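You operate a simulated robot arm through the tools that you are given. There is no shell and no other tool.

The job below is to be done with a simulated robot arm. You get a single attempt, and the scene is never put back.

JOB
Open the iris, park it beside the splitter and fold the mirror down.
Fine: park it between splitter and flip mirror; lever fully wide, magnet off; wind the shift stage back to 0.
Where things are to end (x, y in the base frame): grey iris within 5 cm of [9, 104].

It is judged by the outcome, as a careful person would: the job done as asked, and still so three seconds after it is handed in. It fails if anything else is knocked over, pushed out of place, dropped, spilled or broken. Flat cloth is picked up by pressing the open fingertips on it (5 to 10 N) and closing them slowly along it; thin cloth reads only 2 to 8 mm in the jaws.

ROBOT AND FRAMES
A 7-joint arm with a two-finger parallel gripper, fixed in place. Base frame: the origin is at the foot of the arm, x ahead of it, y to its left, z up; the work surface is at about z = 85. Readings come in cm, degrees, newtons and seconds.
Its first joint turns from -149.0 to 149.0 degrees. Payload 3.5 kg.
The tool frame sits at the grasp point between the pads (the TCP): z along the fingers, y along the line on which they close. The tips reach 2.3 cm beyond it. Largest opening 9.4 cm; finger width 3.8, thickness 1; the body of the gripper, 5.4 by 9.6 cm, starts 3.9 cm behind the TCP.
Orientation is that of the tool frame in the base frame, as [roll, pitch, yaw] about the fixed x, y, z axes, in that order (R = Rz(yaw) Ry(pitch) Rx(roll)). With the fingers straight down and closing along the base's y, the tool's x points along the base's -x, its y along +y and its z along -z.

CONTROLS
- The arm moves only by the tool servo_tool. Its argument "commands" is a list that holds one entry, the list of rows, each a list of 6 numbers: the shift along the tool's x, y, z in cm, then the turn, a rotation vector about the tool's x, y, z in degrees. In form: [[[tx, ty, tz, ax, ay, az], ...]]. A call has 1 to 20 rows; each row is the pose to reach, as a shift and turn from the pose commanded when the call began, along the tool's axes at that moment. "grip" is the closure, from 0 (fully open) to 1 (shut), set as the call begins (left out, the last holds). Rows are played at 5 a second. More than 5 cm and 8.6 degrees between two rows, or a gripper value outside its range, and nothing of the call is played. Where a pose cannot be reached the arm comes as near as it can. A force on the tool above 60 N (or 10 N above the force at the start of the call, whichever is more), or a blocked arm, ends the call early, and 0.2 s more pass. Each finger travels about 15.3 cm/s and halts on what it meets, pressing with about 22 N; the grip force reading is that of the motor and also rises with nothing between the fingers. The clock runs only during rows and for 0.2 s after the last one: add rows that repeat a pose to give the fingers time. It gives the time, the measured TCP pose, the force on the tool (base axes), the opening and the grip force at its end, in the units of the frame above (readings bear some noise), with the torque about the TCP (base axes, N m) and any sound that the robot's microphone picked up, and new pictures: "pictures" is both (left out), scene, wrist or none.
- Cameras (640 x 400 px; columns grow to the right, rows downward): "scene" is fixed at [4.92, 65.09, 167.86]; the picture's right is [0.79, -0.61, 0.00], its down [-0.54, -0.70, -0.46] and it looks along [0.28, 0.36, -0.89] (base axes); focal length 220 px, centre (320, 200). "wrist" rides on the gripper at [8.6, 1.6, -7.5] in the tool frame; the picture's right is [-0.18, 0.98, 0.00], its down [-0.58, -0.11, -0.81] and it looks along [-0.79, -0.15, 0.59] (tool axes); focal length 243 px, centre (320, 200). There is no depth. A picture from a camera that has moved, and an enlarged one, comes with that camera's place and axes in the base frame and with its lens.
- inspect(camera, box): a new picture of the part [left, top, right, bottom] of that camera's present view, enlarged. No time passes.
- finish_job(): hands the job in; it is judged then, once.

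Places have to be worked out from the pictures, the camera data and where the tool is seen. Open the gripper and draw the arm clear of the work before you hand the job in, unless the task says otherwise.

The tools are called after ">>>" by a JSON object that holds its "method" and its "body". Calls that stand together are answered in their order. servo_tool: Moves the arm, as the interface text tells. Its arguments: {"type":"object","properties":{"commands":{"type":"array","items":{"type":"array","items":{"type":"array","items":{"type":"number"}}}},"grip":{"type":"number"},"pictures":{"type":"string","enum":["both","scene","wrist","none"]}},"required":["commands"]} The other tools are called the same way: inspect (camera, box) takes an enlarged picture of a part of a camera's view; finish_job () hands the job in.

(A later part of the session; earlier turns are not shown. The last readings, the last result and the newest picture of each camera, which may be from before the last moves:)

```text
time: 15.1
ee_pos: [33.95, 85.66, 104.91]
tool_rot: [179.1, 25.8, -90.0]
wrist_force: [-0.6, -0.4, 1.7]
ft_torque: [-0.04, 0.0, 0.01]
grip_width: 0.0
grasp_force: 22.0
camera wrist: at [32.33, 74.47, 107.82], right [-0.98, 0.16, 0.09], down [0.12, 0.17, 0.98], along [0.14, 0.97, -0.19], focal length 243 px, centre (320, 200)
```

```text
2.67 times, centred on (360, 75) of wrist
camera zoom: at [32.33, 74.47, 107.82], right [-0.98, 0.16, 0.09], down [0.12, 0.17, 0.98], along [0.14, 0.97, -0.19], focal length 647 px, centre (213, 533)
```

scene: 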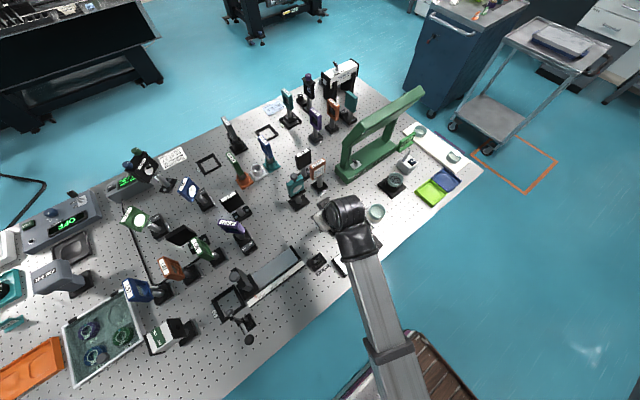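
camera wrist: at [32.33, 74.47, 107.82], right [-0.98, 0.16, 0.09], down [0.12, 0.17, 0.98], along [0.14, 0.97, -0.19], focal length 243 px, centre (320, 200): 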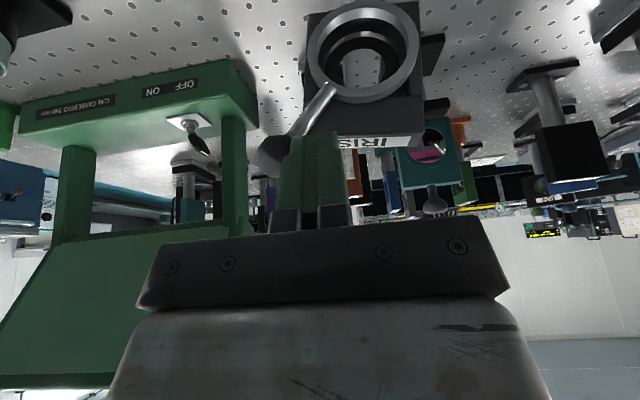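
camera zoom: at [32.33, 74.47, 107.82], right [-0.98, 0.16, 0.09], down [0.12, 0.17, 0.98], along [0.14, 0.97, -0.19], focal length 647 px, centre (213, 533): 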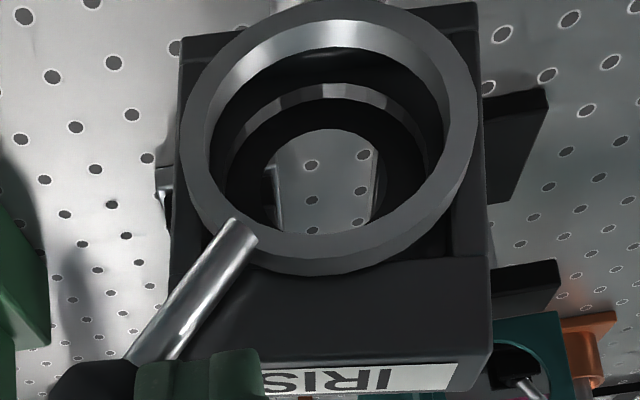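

The scene shows the iris body leaning about 6° toward +x with its light out: the lever reached its open stop and I tipped the whole mount slightly. I slowly retrace the push so it rocks back gently onto its base.

>>> {"method": "servo_tool", "body": {"commands": [[[-0.07, 0.1, -0.14, 0, 0, 0], [-0.13, 0.2, -0.27, 0, 0, 0], [-0.2, 0.3, -0.4, 0, 0, 0], [-0.26, 0.4, -0.54, 0, 0, 0], [-0.26, 0.6, -0.54, 0, 0, 0], [-0.26, 0.8, -0.54, 0, 0, 0], [-0.26, 1.0, -0.54, 0, 0, 0], [-0.26, 1.2, -0.54, 0, 0, 0], [-0.26, 1.4, -0.54, 0, 0, 0], [-0.26, 1.6, -0.54, 0, 0, 0], [-0.26, 1.8, -0.54, 0, 0, 0], [-0.26, 2.0, -0.54, 0, 0, 0], [-0.26, 2.2, -0.54, 0, 0, 0], [-0.26, 2.4, -0.54, 0, 0, 0], [-0.26, 2.7, -0.54, 0, 0, 0], [-0.26, 3.0, -0.54, 0, 0, 0], [-0.26, 3.4, -0.54, 0, 0, 0]]], "pictures": "both"}}

>>> {"method": "inspect", "body": {"camera": "scene", "box": [290, 180, 390, 250]}}

>>> {"method": "inspect", "body": {"camera": "wrist", "box": [200, 0, 440, 150]}}

```text
time: 18.7
ee_pos: [30.49, 85.44, 105.4]
tool_rot: [179.2, 25.7, -90.1]
wrist_force: [-0.2, -0.1, -0.2]
ft_torque: [0.01, 0.0, 0.05]
grip_width: 0.0
grasp_force: 21.6
camera wrist: at [28.91, 74.44, 108.43], right [-0.98, 0.16, 0.09], down [0.12, 0.17, 0.98], along [0.14, 0.97, -0.19], focal length 243 px, centre (320, 200)
```

scene: 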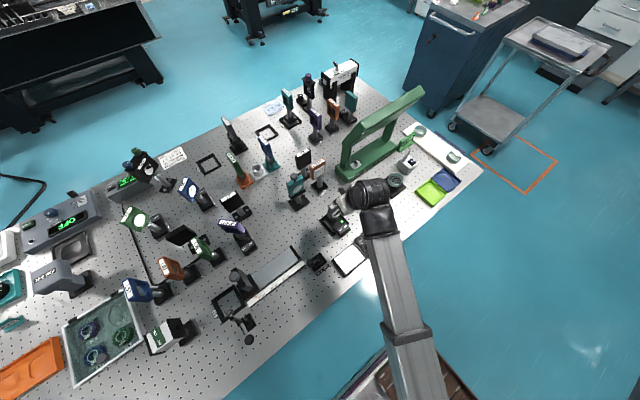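
wrist: 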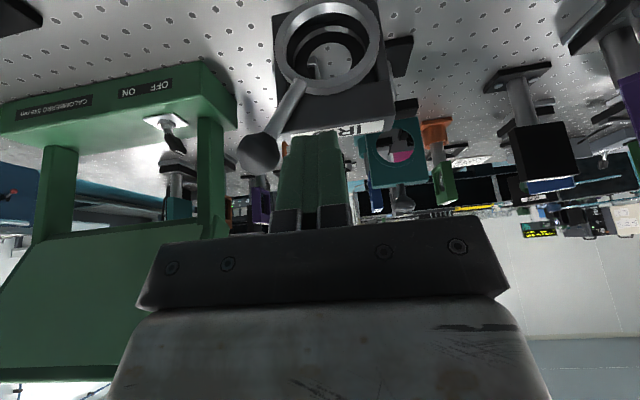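

```text
5.71 times, centred on (340, 215) of scene
camera zoom: at [4.92, 65.09, 167.86], right [0.79, -0.61, 0.0], down [-0.54, -0.7, -0.46], along [0.28, 0.36, -0.89], focal length 1255 px, centre (206, 114)
```

zoom: 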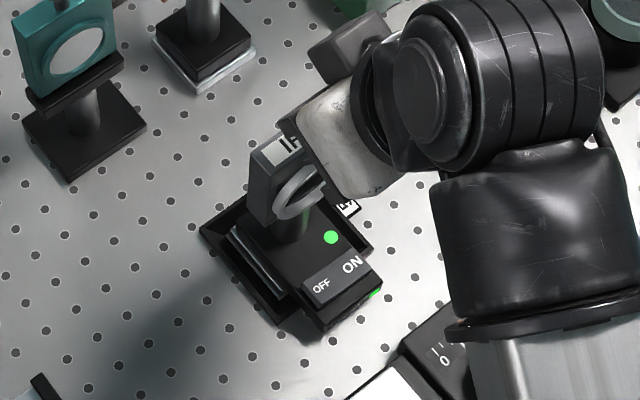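

```text
2.67 times, centred on (320, 75) of wrist
camera zoom: at [28.91, 74.44, 108.43], right [-0.98, 0.16, 0.09], down [0.12, 0.17, 0.98], along [0.14, 0.97, -0.19], focal length 647 px, centre (320, 533)
```

zoom: 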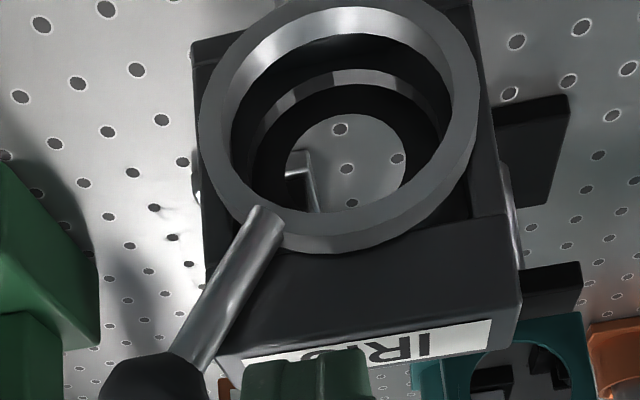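

The iris has settled back upright with its light green again, lever at about +37° on the open side. I nudge the ball again in tiny steps, reading the force, to make sure the lever is right at its open stop.

>>> {"method": "servo_tool", "body": {"commands": [[[0, -0.3, 0, 0, 0, 0], [0, -0.6, 0, 0, 0, 0], [0, -0.8, 0, 0, 0, 0], [0, -0.8, 0, 0, 0, 0]]], "pictures": "none"}}

>>> {"method": "servo_tool", "body": {"commands": [[[0, -0.1, 0, 0, 0, 0], [0, -0.2, 0, 0, 0, 0], [0, -0.2, 0, 0, 0, 0]]], "pictures": "none"}}

>>> {"method": "servo_tool", "body": {"commands": [[[0, -0.1, 0, 0, 0, 0], [0, -0.2, 0, 0, 0, 0], [0, -0.2, 0, 0, 0, 0]]], "pictures": "wrist"}}

>>> {"method": "inspect", "body": {"camera": "wrist", "box": [200, 0, 440, 150]}}

>>> {"method": "inspect", "body": {"camera": "scene", "box": [290, 180, 390, 250]}}

```text
time: 19.7
ee_pos: [31.25, 85.48, 105.39]
tool_rot: [179.1, 25.7, -90.0]
wrist_force: [0.1, 0.0, 0.5]
ft_torque: [-0.05, -0.02, 0.04]
grip_width: 0.0
grasp_force: 21.6
```

```text
time: 20.5
ee_pos: [31.47, 85.53, 105.65]
tool_rot: [179.2, 25.8, -89.9]
wrist_force: [1.0, -0.7, -0.5]
ft_torque: [0.02, 0.01, -0.04]
grip_width: 0.0
grasp_force: 21.9
```

```text
time: 21.3
ee_pos: [31.76, 85.55, 105.57]
tool_rot: [179.2, 25.9, -90.0]
wrist_force: [0.2, 0.4, -0.5]
ft_torque: [-0.01, 0.01, -0.01]
grip_width: 0.01
grasp_force: 22.1
camera wrist: at [30.08, 74.46, 108.4], right [-0.98, 0.16, 0.09], down [0.12, 0.17, 0.98], along [0.14, 0.97, -0.19], focal length 243 px, centre (320, 200)
```

wrist: 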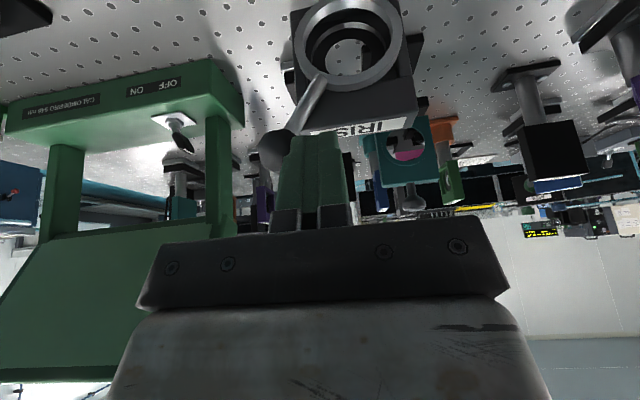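

```text
2.67 times, centred on (320, 75) of wrist
camera zoom: at [30.08, 74.46, 108.4], right [-0.98, 0.16, 0.09], down [0.12, 0.17, 0.98], along [0.14, 0.97, -0.19], focal length 647 px, centre (320, 533)
```

zoom: 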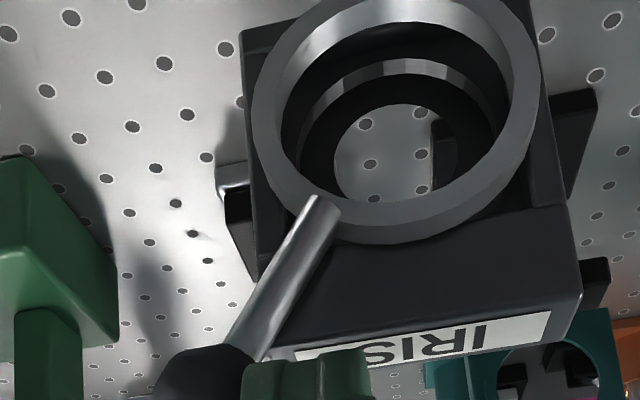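

```text
5.71 times, centred on (340, 215) of scene
camera zoom: at [4.92, 65.09, 167.86], right [0.79, -0.61, 0.0], down [-0.54, -0.7, -0.46], along [0.28, 0.36, -0.89], focal length 1255 px, centre (206, 114)
```

zoom: 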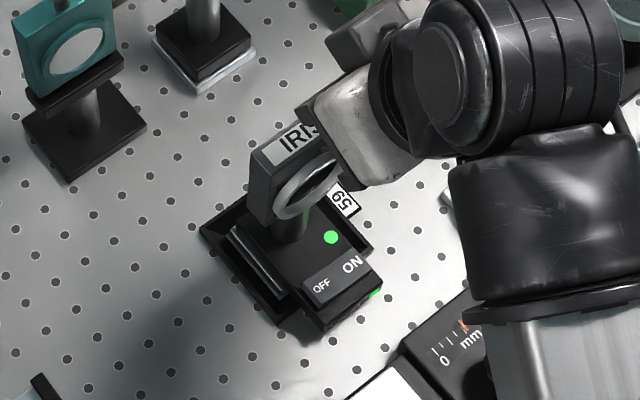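

The aperture has grown further under the push (about 2.96 cm vs 2.4) with the base light still green, so the stop isn't reached yet. I continue in very small steps, checking force and pictures each time.

>>> {"method": "servo_tool", "body": {"commands": [[[0, -0.1, 0, 0, 0, 0], [0, -0.2, 0, 0, 0, 0], [0, -0.2, 0, 0, 0, 0], [0, -0.2, 0, 0, 0, 0]]], "pictures": "wrist"}}

>>> {"method": "inspect", "body": {"camera": "wrist", "box": [240, 0, 440, 125]}}

>>> {"method": "inspect", "body": {"camera": "scene", "box": [290, 180, 390, 250]}}

```text
time: 22.3
ee_pos: [31.95, 85.5, 105.51]
tool_rot: [179.2, 25.8, -90.0]
wrist_force: [-0.1, -0.3, 0.8]
ft_torque: [0.01, 0.05, 0.01]
grip_width: 0.01
grasp_force: 22.2
camera wrist: at [30.3, 74.45, 108.38], right [-0.98, 0.16, 0.09], down [0.12, 0.17, 0.98], along [0.14, 0.97, -0.19], focal length 243 px, centre (320, 200)
```

wrist: 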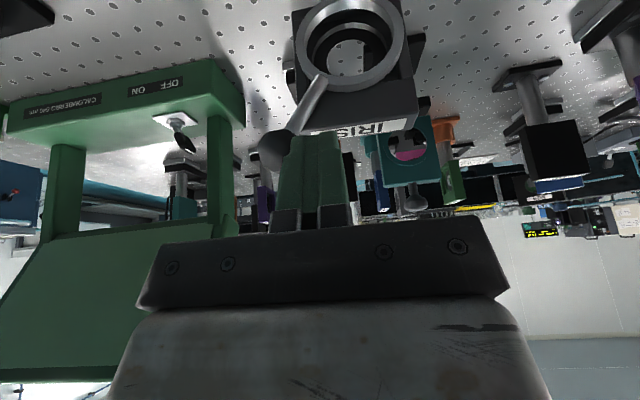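

```text
3.20 times, centred on (340, 62) of wrist
camera zoom: at [30.3, 74.45, 108.38], right [-0.98, 0.16, 0.09], down [0.12, 0.17, 0.98], along [0.14, 0.97, -0.19], focal length 776 px, centre (256, 640)
```

zoom: 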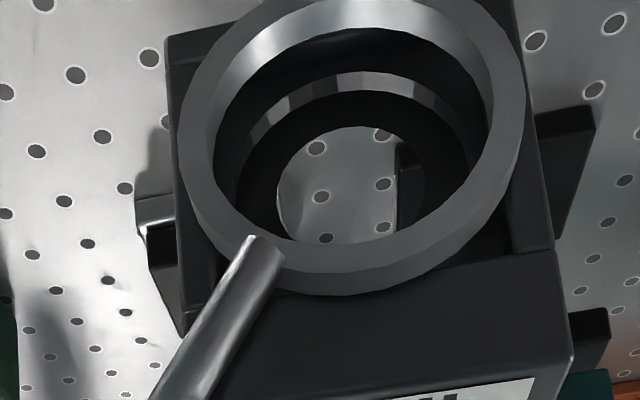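

```text
5.71 times, centred on (340, 215) of scene
camera zoom: at [4.92, 65.09, 167.86], right [0.79, -0.61, 0.0], down [-0.54, -0.7, -0.46], along [0.28, 0.36, -0.89], focal length 1255 px, centre (206, 114)
```

zoom: 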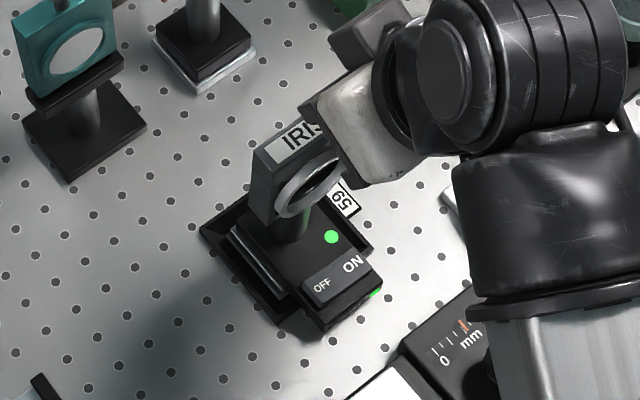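

The lever is at its stop now: the body only just begins to lean (about 1°) while the light stays green, with the aperture about 2.5 cm. I back the fingers off gently and swing round to line up with the OFF end of the magnet rocker (about [27.8, 82.5, 88.5]), approaching along the tilted tool axis.

>>> {"method": "servo_tool", "body": {"commands": [[[0, 0.15, 0, 0, 0, 0], [0, 0.3, 0, 0, 0, 0], [0, 0.6, 0, 0, 0, 0], [0.03, 1.0, -2.24, 0, 0, 0], [4.07, 2.5, -3.08, 0, -1.4, 0], [6.74, 3.5, -2.15, 0, -2.8, 0], [9.09, 4.35, -1.17, 0, -4.2, 0], [9.09, 4.35, -1.17, 0, -4.2, 0]]], "pictures": "both"}}

>>> {"method": "inspect", "body": {"camera": "wrist", "box": [200, 0, 400, 125]}}

>>> {"method": "inspect", "body": {"camera": "scene", "box": [290, 180, 390, 250]}}

```text
time: 24.1
ee_pos: [27.6, 76.77, 102.54]
tool_rot: [179.1, 30.0, -90.0]
wrist_force: [0.1, 0.1, 0.1]
ft_torque: [-0.02, 0.0, 0.02]
grip_width: 0.0
grasp_force: 21.8
camera wrist: at [25.89, 65.61, 104.66], right [-0.98, 0.15, 0.1], down [0.12, 0.1, 0.99], along [0.14, 0.98, -0.12], focal length 243 px, centre (320, 200)
```

scene: 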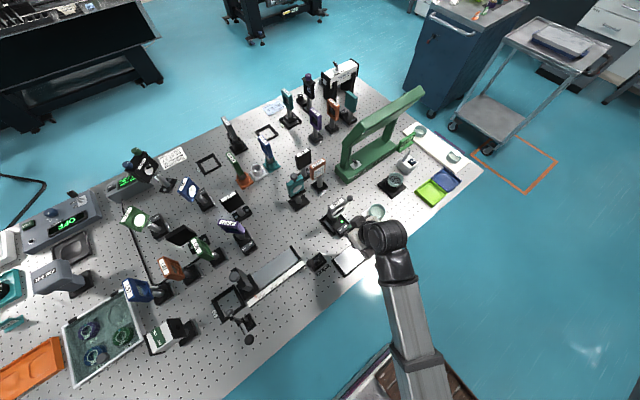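
wrist: 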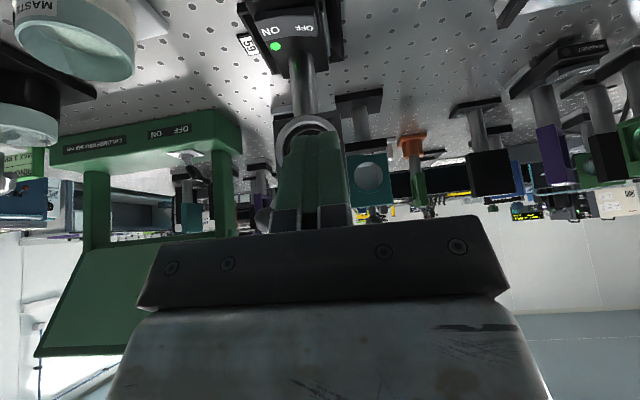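

```text
3.20 times, centred on (300, 62) of wrist
camera zoom: at [25.89, 65.61, 104.66], right [-0.98, 0.15, 0.1], down [0.12, 0.1, 0.99], along [0.14, 0.98, -0.12], focal length 776 px, centre (384, 640)
```

zoom: 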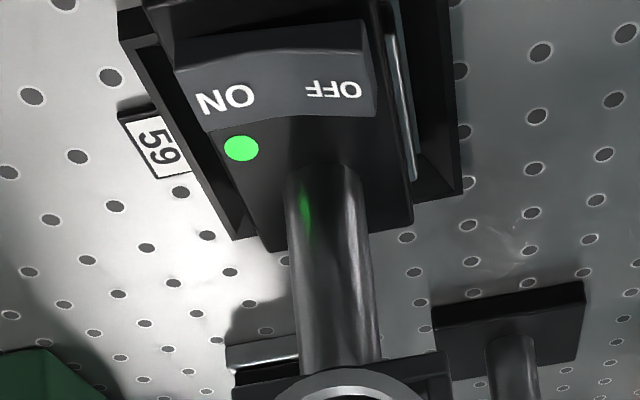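

```text
5.71 times, centred on (340, 215) of scene
camera zoom: at [4.92, 65.09, 167.86], right [0.79, -0.61, 0.0], down [-0.54, -0.7, -0.46], along [0.28, 0.36, -0.89], focal length 1255 px, centre (206, 114)
```

zoom: 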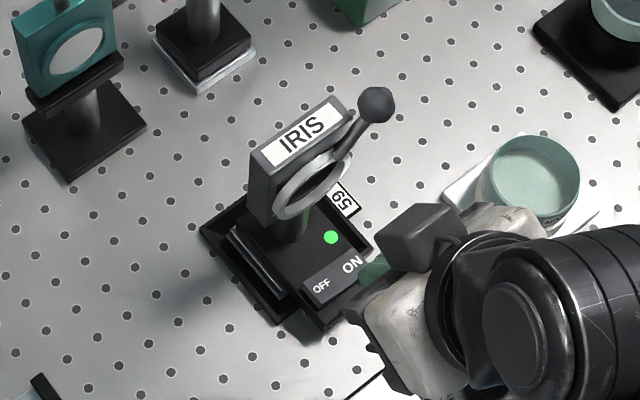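

OFF is at about [28, 82.5, 89.1] and the lever is clearly on the open side. I slide the closed fingertips down along the tool axis to just above the OFF end of the rocker.

>>> {"method": "servo_tool", "body": {"commands": [[[0, 0, 4, 0, 0, 0], [0.05, 0, 7.5, 0, 0, 0], [0.1, 0, 10, 0, 0, 0], [0.1, 0, 11.3, 0, 0, 0], [0.1, 0, 11.3, 0, 0, 0]]], "pictures": "both"}}

>>> {"method": "inspect", "body": {"camera": "scene", "box": [300, 190, 390, 250]}}

>>> {"method": "inspect", "body": {"camera": "wrist", "box": [240, 60, 400, 240]}}

```text
time: 25.3
ee_pos: [27.41, 82.21, 92.83]
tool_rot: [179.2, 30.0, -90.0]
wrist_force: [0.3, 0.0, 0.4]
ft_torque: [-0.03, 0.0, 0.01]
grip_width: 0.0
grasp_force: 21.7
camera wrist: at [25.84, 71.03, 94.9], right [-0.98, 0.15, 0.1], down [0.12, 0.1, 0.99], along [0.14, 0.98, -0.12], focal length 243 px, centre (320, 200)
```

scene: 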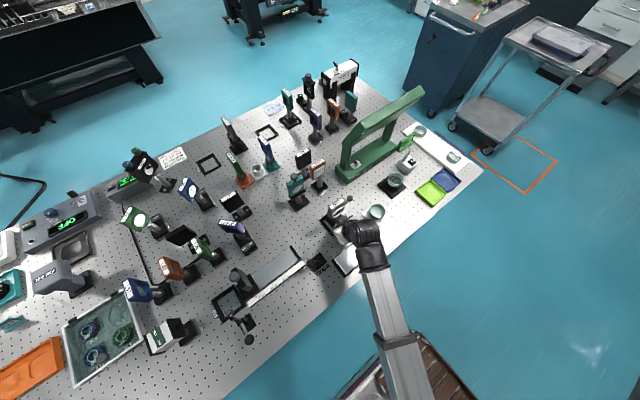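
wrist: 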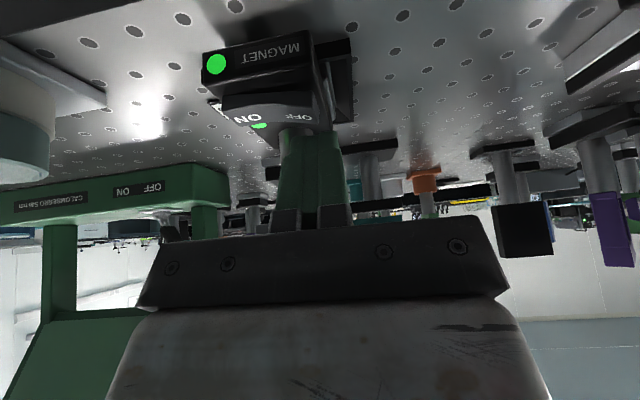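

```text
6.67 times, centred on (345, 220) of scene
camera zoom: at [4.92, 65.09, 167.86], right [0.79, -0.61, 0.0], down [-0.54, -0.7, -0.46], along [0.28, 0.36, -0.89], focal length 1464 px, centre (153, 67)
```

zoom: 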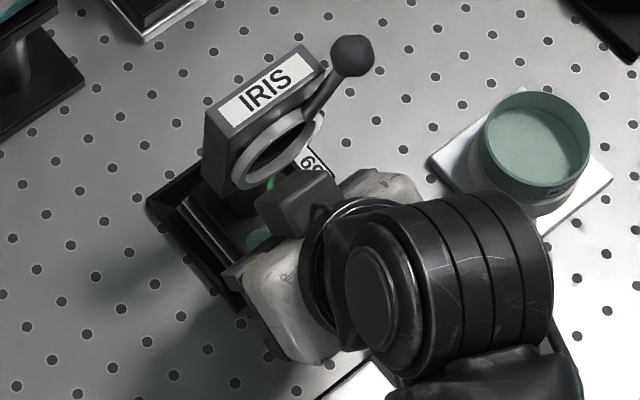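

```text
2.22 times, centred on (320, 150) of wrist
camera zoom: at [25.84, 71.03, 94.9], right [-0.98, 0.15, 0.1], down [0.12, 0.1, 0.99], along [0.14, 0.98, -0.12], focal length 539 px, centre (320, 311)
```

zoom: 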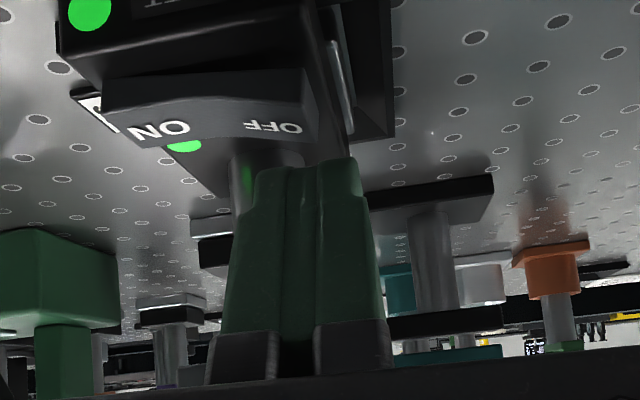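

Fingertips are poised just over the OFF end. I advance in small steps and press, watching the force and light.

>>> {"method": "servo_tool", "body": {"commands": [[[0, 0, 0.5, 0, 0, 0], [0, 0, 0.9, 0, 0, 0], [0.05, 0, 1.1, 0, 0, 0], [0.05, 0, 1.1, 0, 0, 0]]], "pictures": "wrist"}}

>>> {"method": "inspect", "body": {"camera": "wrist", "box": [190, 20, 390, 160]}}

```text
time: 26.3
ee_pos: [27.34, 82.86, 91.73]
tool_rot: [179.3, 30.0, -90.0]
wrist_force: [0.0, -0.7, 4.5]
ft_torque: [-0.02, -0.02, -0.03]
grip_width: 0.0
grasp_force: 21.5
camera wrist: at [25.84, 71.58, 93.93], right [-0.98, 0.15, 0.1], down [0.12, 0.1, 0.99], along [0.14, 0.98, -0.12], focal length 243 px, centre (320, 200)
```

wrist: 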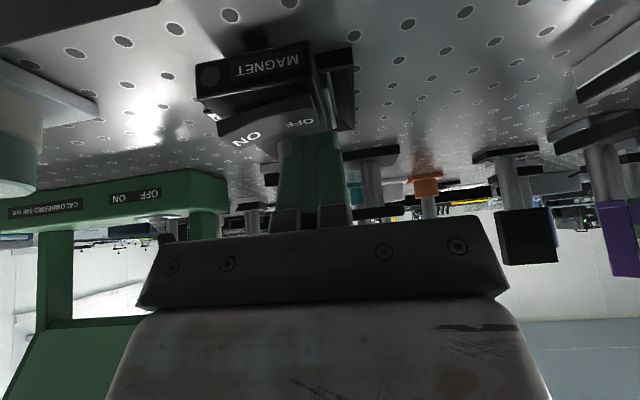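

```text
2.86 times, centred on (290, 90) of wrist
camera zoom: at [25.84, 71.58, 93.93], right [-0.98, 0.15, 0.1], down [0.12, 0.1, 0.99], along [0.14, 0.98, -0.12], focal length 693 px, centre (406, 514)
```

zoom: 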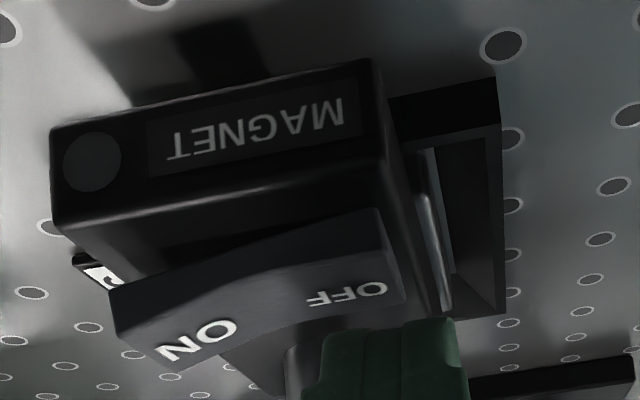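

The rocker clicked over to OFF and both lights are dark, with only 4.5 N. I retreat back along the tool axis, high and clear.

>>> {"method": "servo_tool", "body": {"commands": [[[0, 0, -1, 0, 0, 0], [0, 0, -4, 0, 0, 0], [0, 0, -8, 0, 0, 0], [0, 0, -12, 0, 0, 0], [0, 0, -16, 0, 0, 0], [0, 0, -19, 0, 0, 0], [0, 0, -19, 0, 0, 0]]], "grip": 1, "pictures": "both"}}

>>> {"method": "inspect", "body": {"camera": "scene", "box": [310, 190, 370, 240]}}

>>> {"method": "inspect", "body": {"camera": "wrist", "box": [240, 0, 400, 160]}}

```text
time: 27.9
ee_pos: [27.72, 73.31, 108.33]
tool_rot: [179.0, 29.9, -90.0]
wrist_force: [0.1, -0.2, -0.2]
ft_torque: [-0.04, 0.0, -0.02]
grip_width: 0.0
grasp_force: 22.0
camera wrist: at [26.09, 62.08, 110.44], right [-0.98, 0.15, 0.1], down [0.12, 0.1, 0.99], along [0.14, 0.98, -0.12], focal length 243 px, centre (320, 200)
```

scene: 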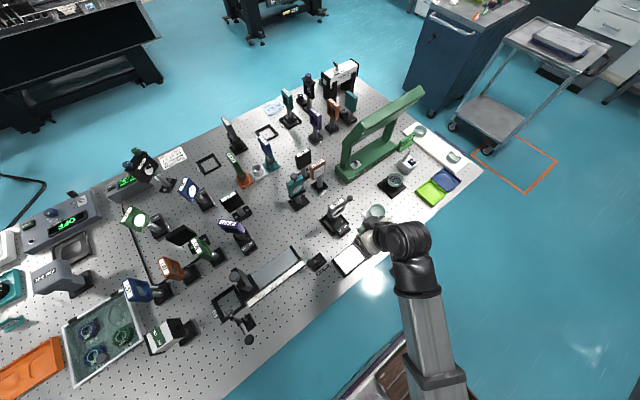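
wrist: 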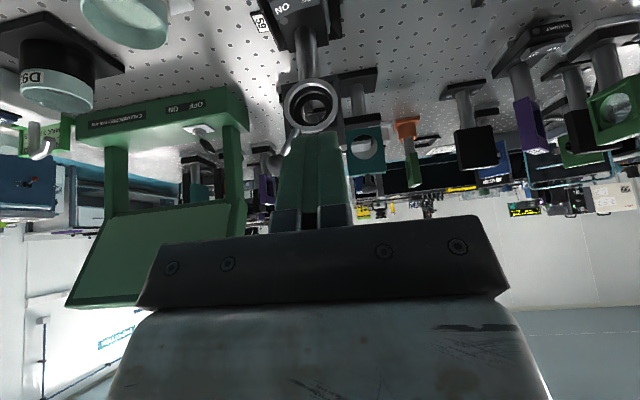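

```text
8.00 times, centred on (340, 215) of scene
camera zoom: at [4.92, 65.09, 167.86], right [0.79, -0.61, 0.0], down [-0.54, -0.7, -0.46], along [0.28, 0.36, -0.89], focal length 1757 px, centre (160, 80)
```

zoom: 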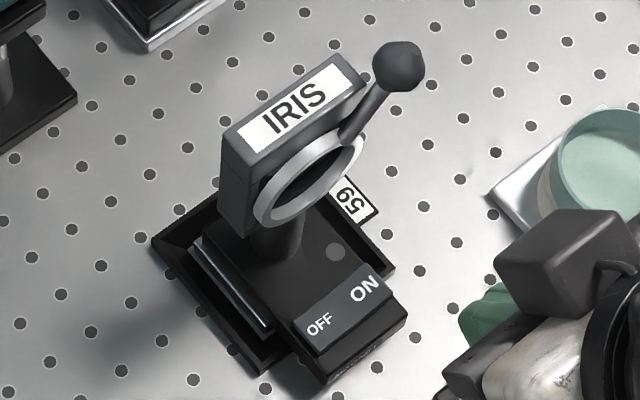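

```text
2.50 times, centred on (320, 80) of wrist
camera zoom: at [26.09, 62.08, 110.44], right [-0.98, 0.15, 0.1], down [0.12, 0.1, 0.99], along [0.14, 0.98, -0.12], focal length 606 px, centre (320, 500)
```

zoom: 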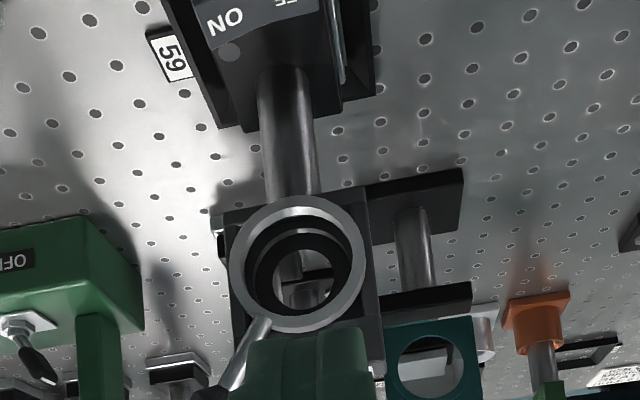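

Magnet is OFF (rocker down on OFF, lights dark) and the lever is at its open end. I'll grip the iris body on its top strip with the fingers closing along y, so I yaw the tool back to −180 while moving up over the work, fingers opening.

>>> {"method": "servo_tool", "body": {"commands": [[[-1.1, 0, 0.04, 4.1, 0, 7.08], [-2.2, 0, 0.08, 8.2, 0, 14.2], [-3.3, 0, 0.12, 12.3, 0, 21.2], [-4.4, 0, 0.15, 16.4, 0, 28.3], [-5.5, 0, 0.19, 20.5, 0, 35.4], [-6.6, 0, 0.23, 24.5, 0, 42.5], [-7.7, 0, 0.26, 28.6, 0, 49.6], [-8.8, 0, 0.3, 32.7, 0, 56.6], [-9.9, 0, 0.34, 36.8, 0, 63.7], [-11.0, 0, 0.38, 40.9, 0, 70.8], [-12.1, 0, 0.41, 45, 0, 77.9], [-12.1, 0, 0.41, 45, 0, 77.9]]], "grip": 0, "pictures": "both"}}

```text
time: 30.5
ee_pos: [27.82, 84.21, 113.94]
tool_rot: [-179.9, 29.3, -179.7]
wrist_force: [0.7, -0.4, -0.2]
ft_torque: [0.01, -0.02, -0.03]
grip_width: 9.39
grasp_force: 0.0
camera wrist: at [16.38, 85.6, 116.2], right [0.16, 0.98, 0.09], down [0.11, -0.11, 0.99], along [0.98, -0.14, -0.13], focal length 243 px, centre (320, 200)
```

scene: 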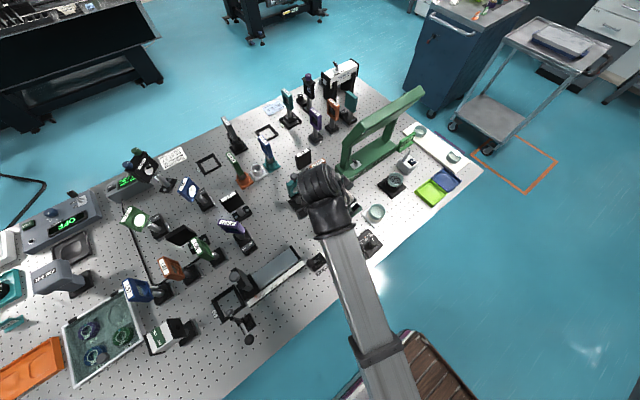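
wrist: 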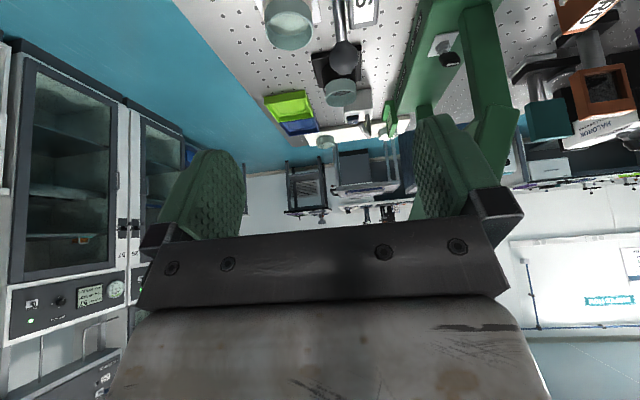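

No contact. Now I bring the tool upright over the iris body at about [27.9, 87.05, 110].

>>> {"method": "servo_tool", "body": {"commands": [[[0.36, 0.57, 0.4, 0, 6, 0], [0.73, 1.14, 0.9, 0, 12, 0], [1.1, 1.71, 1.5, 0, 18, 0], [1.46, 2.28, 2.3, 0, 24, 0], [1.82, 2.85, 3.45, 0, 29.4, 0], [1.82, 2.85, 3.45, 0, 29.4, 0]]], "grip": 0, "pictures": "both"}}

>>> {"method": "inspect", "body": {"camera": "scene", "box": [290, 160, 370, 240]}}

>>> {"method": "inspect", "body": {"camera": "wrist", "box": [180, 0, 480, 220]}}

```text
time: 31.9
ee_pos: [27.72, 86.99, 109.99]
tool_rot: [-179.9, -0.2, -179.6]
wrist_force: [0.2, 0.3, -0.3]
ft_torque: [-0.01, 0.0, -0.01]
grip_width: 9.4
grasp_force: 0.0
camera wrist: at [19.06, 88.51, 117.46], right [0.18, 0.98, 0.0], down [0.58, -0.1, 0.8], along [0.79, -0.14, -0.59], focal length 243 px, centre (320, 200)
```

scene: 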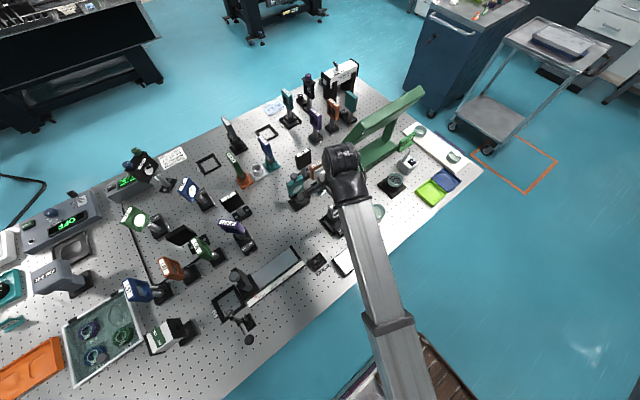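
wrist: 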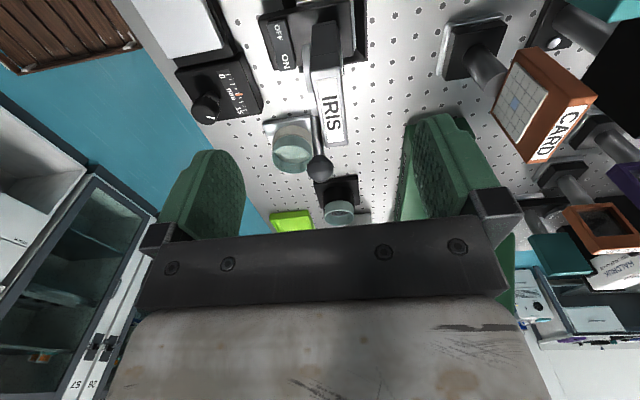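

```text
5.00 times, centred on (330, 200) of scene
camera zoom: at [4.92, 65.09, 167.86], right [0.79, -0.61, 0.0], down [-0.54, -0.7, -0.46], along [0.28, 0.36, -0.89], focal length 1098 px, centre (270, 200)
```

zoom: 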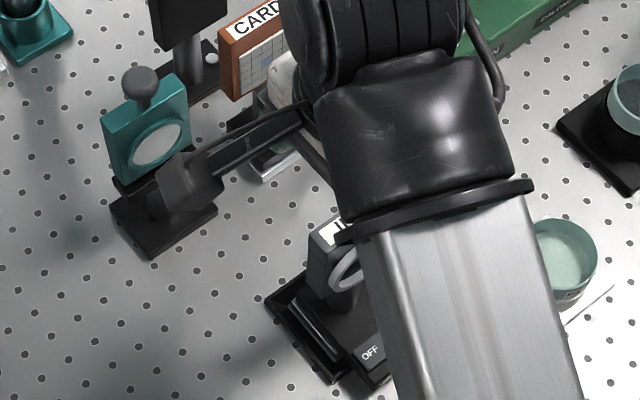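

```text
1.82 times, centred on (330, 110) of wrist
camera zoom: at [19.06, 88.51, 117.46], right [0.18, 0.98, 0.0], down [0.58, -0.1, 0.8], along [0.79, -0.14, -0.59], focal length 441 px, centre (302, 364)
```

zoom: 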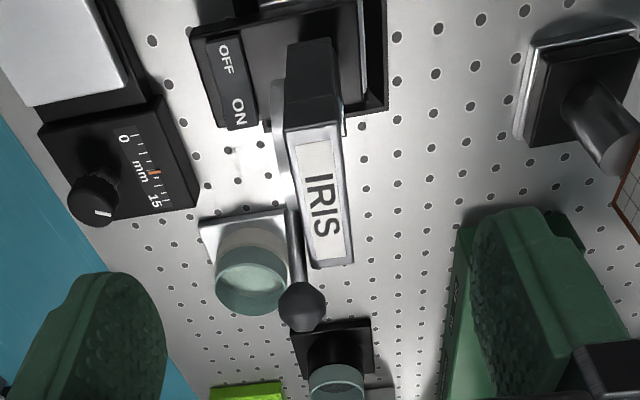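

The open fingers straddle the iris body; I judge the body at x 26–32, y 86.5–88.4, top near z 102–102.6. I descend so the tips are just above the ring top and look.

>>> {"method": "servo_tool", "body": {"commands": [[[-0.3, 0.2, 2.0, 0, 0, 0], [-0.6, 0.4, 4.0, 0, 0, 0], [-0.6, 0.4, 5.8, 0, 0, 0], [-0.6, 0.4, 5.8, 0, 0, 0]]], "grip": 0, "pictures": "both"}}

>>> {"method": "inspect", "body": {"camera": "wrist", "box": [160, 0, 500, 230]}}

>>> {"method": "inspect", "body": {"camera": "scene", "box": [300, 180, 370, 240]}}

```text
time: 32.9
ee_pos: [28.3, 87.31, 104.31]
tool_rot: [179.9, -0.1, -179.6]
wrist_force: [-0.2, 0.2, -0.5]
ft_torque: [-0.01, -0.03, 0.0]
grip_width: 9.4
grasp_force: 0.1
camera wrist: at [19.62, 88.87, 111.7], right [0.18, 0.98, 0.0], down [0.58, -0.1, 0.81], along [0.79, -0.14, -0.59], focal length 243 px, centre (320, 200)
```

scene: 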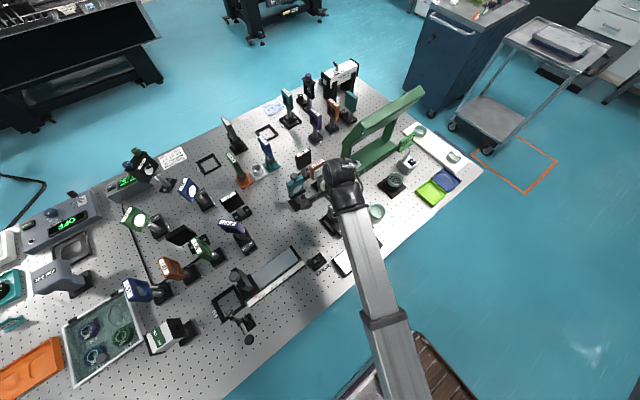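
wrist: 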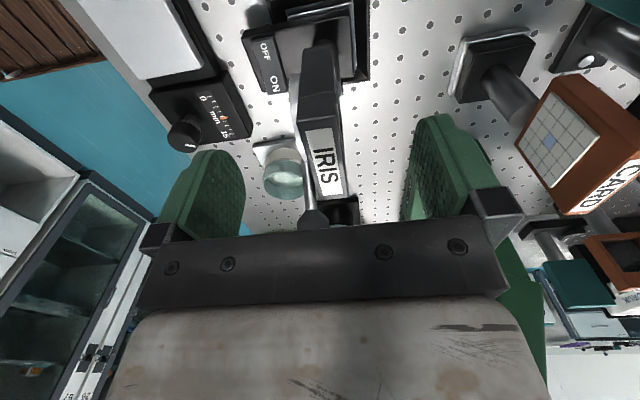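

```text
1.74 times, centred on (330, 115) of wrist
camera zoom: at [19.62, 88.87, 111.7], right [0.18, 0.98, 0.0], down [0.58, -0.1, 0.81], along [0.79, -0.14, -0.59], focal length 422 px, centre (303, 348)
```

zoom: 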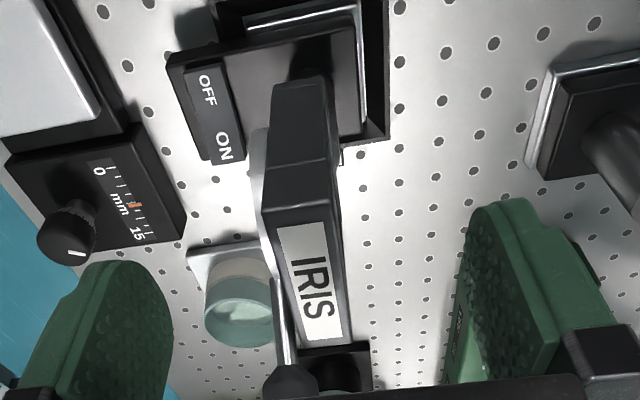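

```text
6.67 times, centred on (335, 210) of scene
camera zoom: at [4.92, 65.09, 167.86], right [0.79, -0.61, 0.0], down [-0.54, -0.7, -0.46], along [0.28, 0.36, -0.89], focal length 1464 px, centre (220, 133)
```

zoom: 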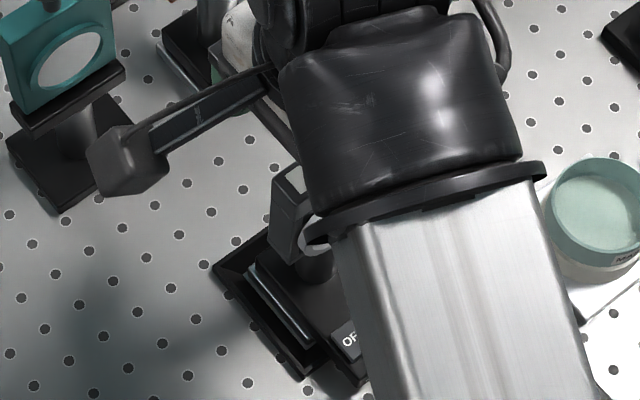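

The label slab is about z 100.3–102.4, so I lower the tips to about z 101, just above the ring, and close on the slab front-to-back; the width reading should be about 1.8 cm if it grips only the slab.

>>> {"method": "servo_tool", "body": {"commands": [[[0, 0.1, 0.5, 0, 0, 0], [0, 0.1, 0.95, 0, 0, 0], [0, 0.1, 0.95, 0, 0, 0]]], "grip": 0, "pictures": "none"}}

>>> {"method": "servo_tool", "body": {"commands": [[[0, 0, 0, 0, 0, 0], [0, 0, 0, 0, 0, 0], [0, 0, 0, 0, 0, 0], [0, 0, 0, 0, 0, 0], [0, 0, 0, 0, 0, 0]]], "grip": 1, "pictures": "both"}}

>>> {"method": "inspect", "body": {"camera": "wrist", "box": [160, 0, 500, 230]}}

>>> {"method": "inspect", "body": {"camera": "scene", "box": [300, 180, 370, 240]}}

```text
time: 33.7
ee_pos: [28.34, 87.44, 103.35]
tool_rot: [180.0, -0.1, -179.6]
wrist_force: [0.4, 0.2, -0.3]
ft_torque: [0.03, 0.0, 0.03]
grip_width: 9.41
grasp_force: 0.0
```

```text
time: 34.9
ee_pos: [28.22, 87.43, 103.36]
tool_rot: [179.9, -0.2, -179.5]
wrist_force: [-0.5, 0.6, -0.4]
ft_torque: [0.05, 0.07, 0.0]
grip_width: 1.99
grasp_force: 21.8
camera wrist: at [19.57, 88.97, 110.74], right [0.18, 0.98, 0.0], down [0.58, -0.1, 0.81], along [0.79, -0.14, -0.59], focal length 243 px, centre (320, 200)
```

scene: 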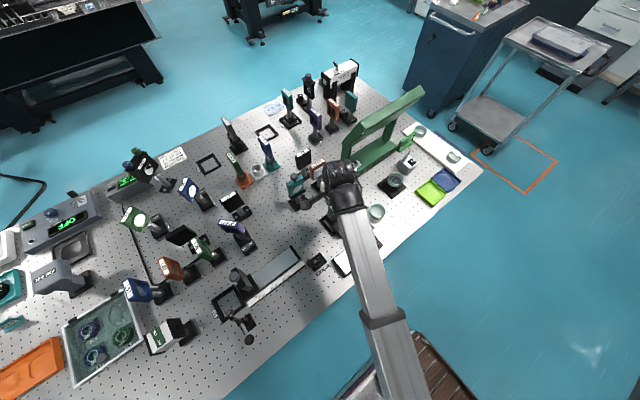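
wrist: 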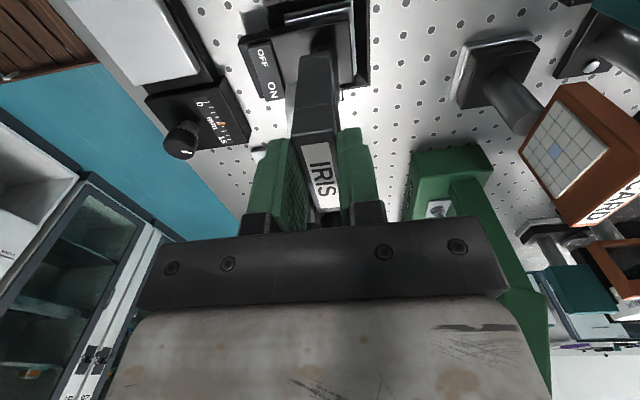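

```text
1.74 times, centred on (330, 115) of wrist
camera zoom: at [19.57, 88.97, 110.74], right [0.18, 0.98, 0.0], down [0.58, -0.1, 0.81], along [0.79, -0.14, -0.59], focal length 422 px, centre (303, 348)
```

zoom: 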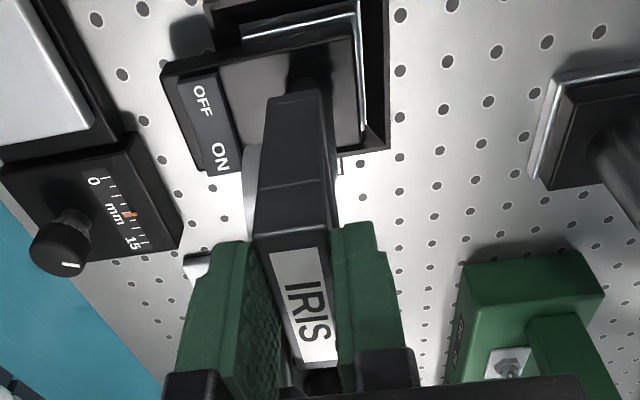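

```text
6.67 times, centred on (335, 210) of scene
camera zoom: at [4.92, 65.09, 167.86], right [0.79, -0.61, 0.0], down [-0.54, -0.7, -0.46], along [0.28, 0.36, -0.89], focal length 1464 px, centre (220, 133)
```

zoom: 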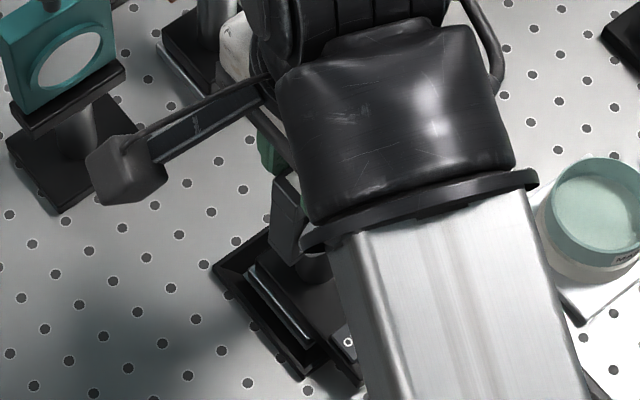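

Gripped at 1.99 cm: that is the slab alone, not the ring. I lift slowly by 1.5 cm and check weight and grip.

>>> {"method": "servo_tool", "body": {"commands": [[[0, 0, -0.3, 0, 0, 0], [0, 0, -0.6, 0, 0, 0], [0, 0, -1.0, 0, 0, 0], [0, 0, -1.5, 0, 0, 0], [0, 0, -1.5, 0, 0, 0]]], "grip": 1, "pictures": "both"}}

>>> {"method": "inspect", "body": {"camera": "wrist", "box": [160, 0, 500, 230]}}

>>> {"method": "inspect", "body": {"camera": "scene", "box": [300, 180, 370, 240]}}

```text
time: 36.1
ee_pos: [28.38, 87.36, 104.81]
tool_rot: [-179.9, -0.2, -179.6]
wrist_force: [0.0, 0.1, -5.9]
ft_torque: [0.02, 0.06, -0.01]
grip_width: 2.0
grasp_force: 21.8
camera wrist: at [19.63, 88.99, 112.23], right [0.18, 0.98, 0.0], down [0.58, -0.1, 0.81], along [0.79, -0.14, -0.59], focal length 243 px, centre (320, 200)
```

scene: 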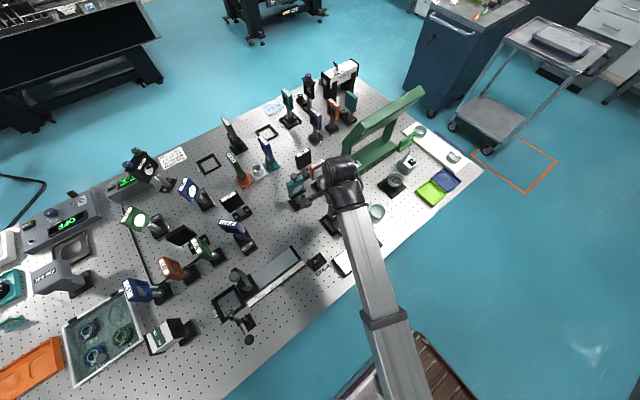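
wrist: 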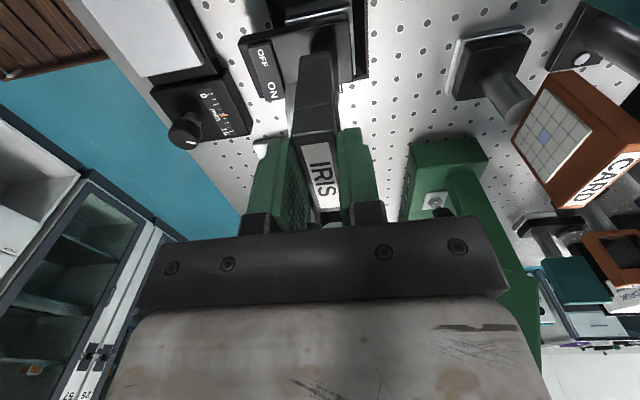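

```text
1.74 times, centred on (330, 115) of wrist
camera zoom: at [19.63, 88.99, 112.23], right [0.18, 0.98, 0.0], down [0.58, -0.1, 0.81], along [0.79, -0.14, -0.59], focal length 422 px, centre (303, 348)
```

zoom: 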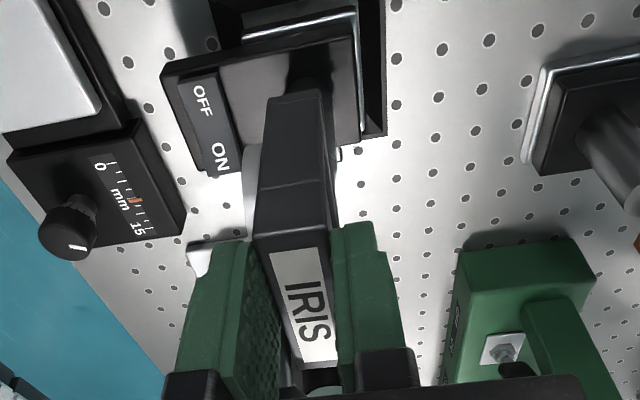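

```text
6.67 times, centred on (335, 210) of scene
camera zoom: at [4.92, 65.09, 167.86], right [0.79, -0.61, 0.0], down [-0.54, -0.7, -0.46], along [0.28, 0.36, -0.89], focal length 1464 px, centre (220, 133)
```

zoom: 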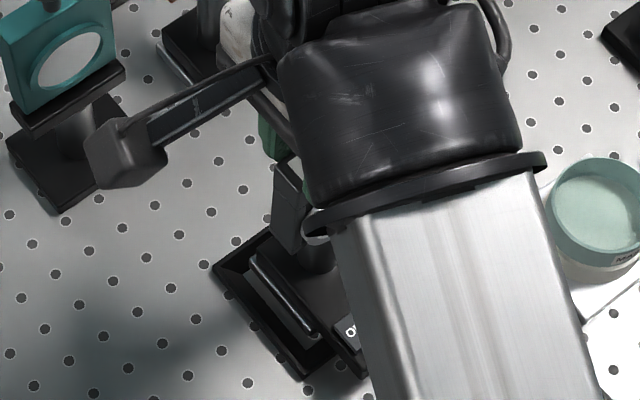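

The iris (about 6 N) hangs steadily in the grip and is clear of the seat. I raise it a bit more and carry it left and then outward to about [8.1, 103] at TCP, keeping well in front of the flip mirror.

>>> {"method": "servo_tool", "body": {"commands": [[[0, 0, -1, 0, 0, 0], [0, 0, -2.2, 0, 0, 0], [0, 0, -3.2, 0, 0, 0], [1.8, 0.5, -3.2, 0, 0, 0], [4.2, 1.1, -3.2, 0, 0, 0], [6.8, 1.8, -3.2, 0, 0, 0], [9.4, 2.4, -3.2, 0, 0, 0], [12.0, 3.0, -3.2, 0, 0, 0], [14.3, 3.8, -3.2, 0, 0, 0], [14.8, 4.2, -3.2, 0, 0, 0], [14.8, 4.2, -3.2, 0, 0, 0]]], "grip": 1, "pictures": "both"}}

>>> {"method": "inspect", "body": {"camera": "scene", "box": [220, 160, 360, 260]}}

```text
time: 38.5
ee_pos: [13.45, 91.45, 108.07]
tool_rot: [-179.9, -0.1, -179.6]
wrist_force: [-0.7, 0.0, -4.6]
ft_torque: [0.03, 0.06, -0.01]
grip_width: 1.99
grasp_force: 22.2
camera wrist: at [4.74, 93.04, 115.46], right [0.18, 0.98, 0.0], down [0.58, -0.1, 0.81], along [0.79, -0.14, -0.59], focal length 243 px, centre (320, 200)
```

scene: 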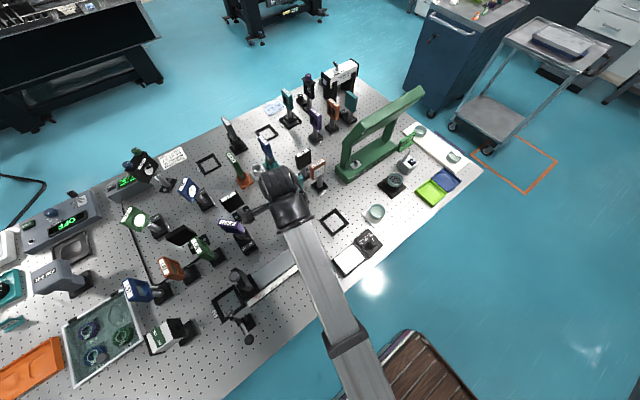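
wrist: 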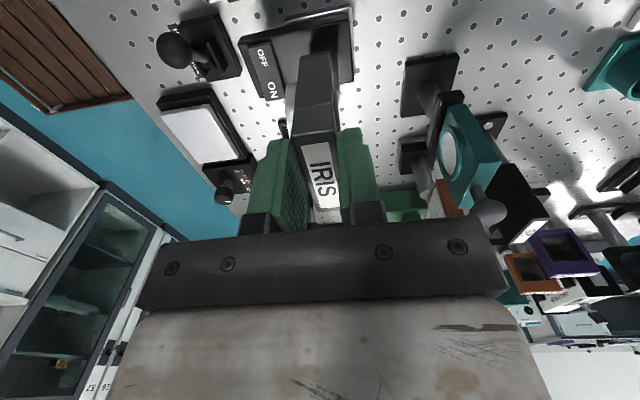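

```text
4.00 times, centred on (290, 210) of scene
camera zoom: at [4.92, 65.09, 167.86], right [0.79, -0.61, 0.0], down [-0.54, -0.7, -0.46], along [0.28, 0.36, -0.89], focal length 878 px, centre (440, 160)
```

zoom: 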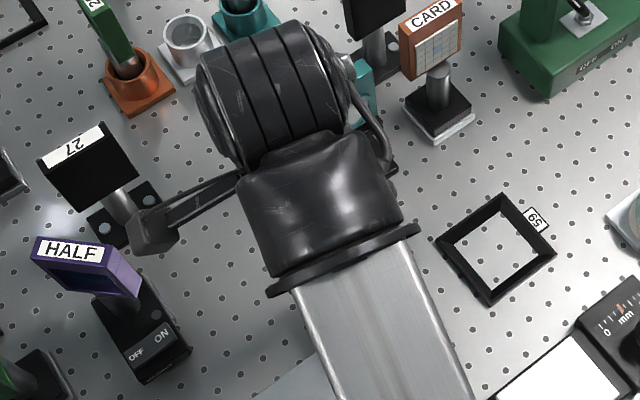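

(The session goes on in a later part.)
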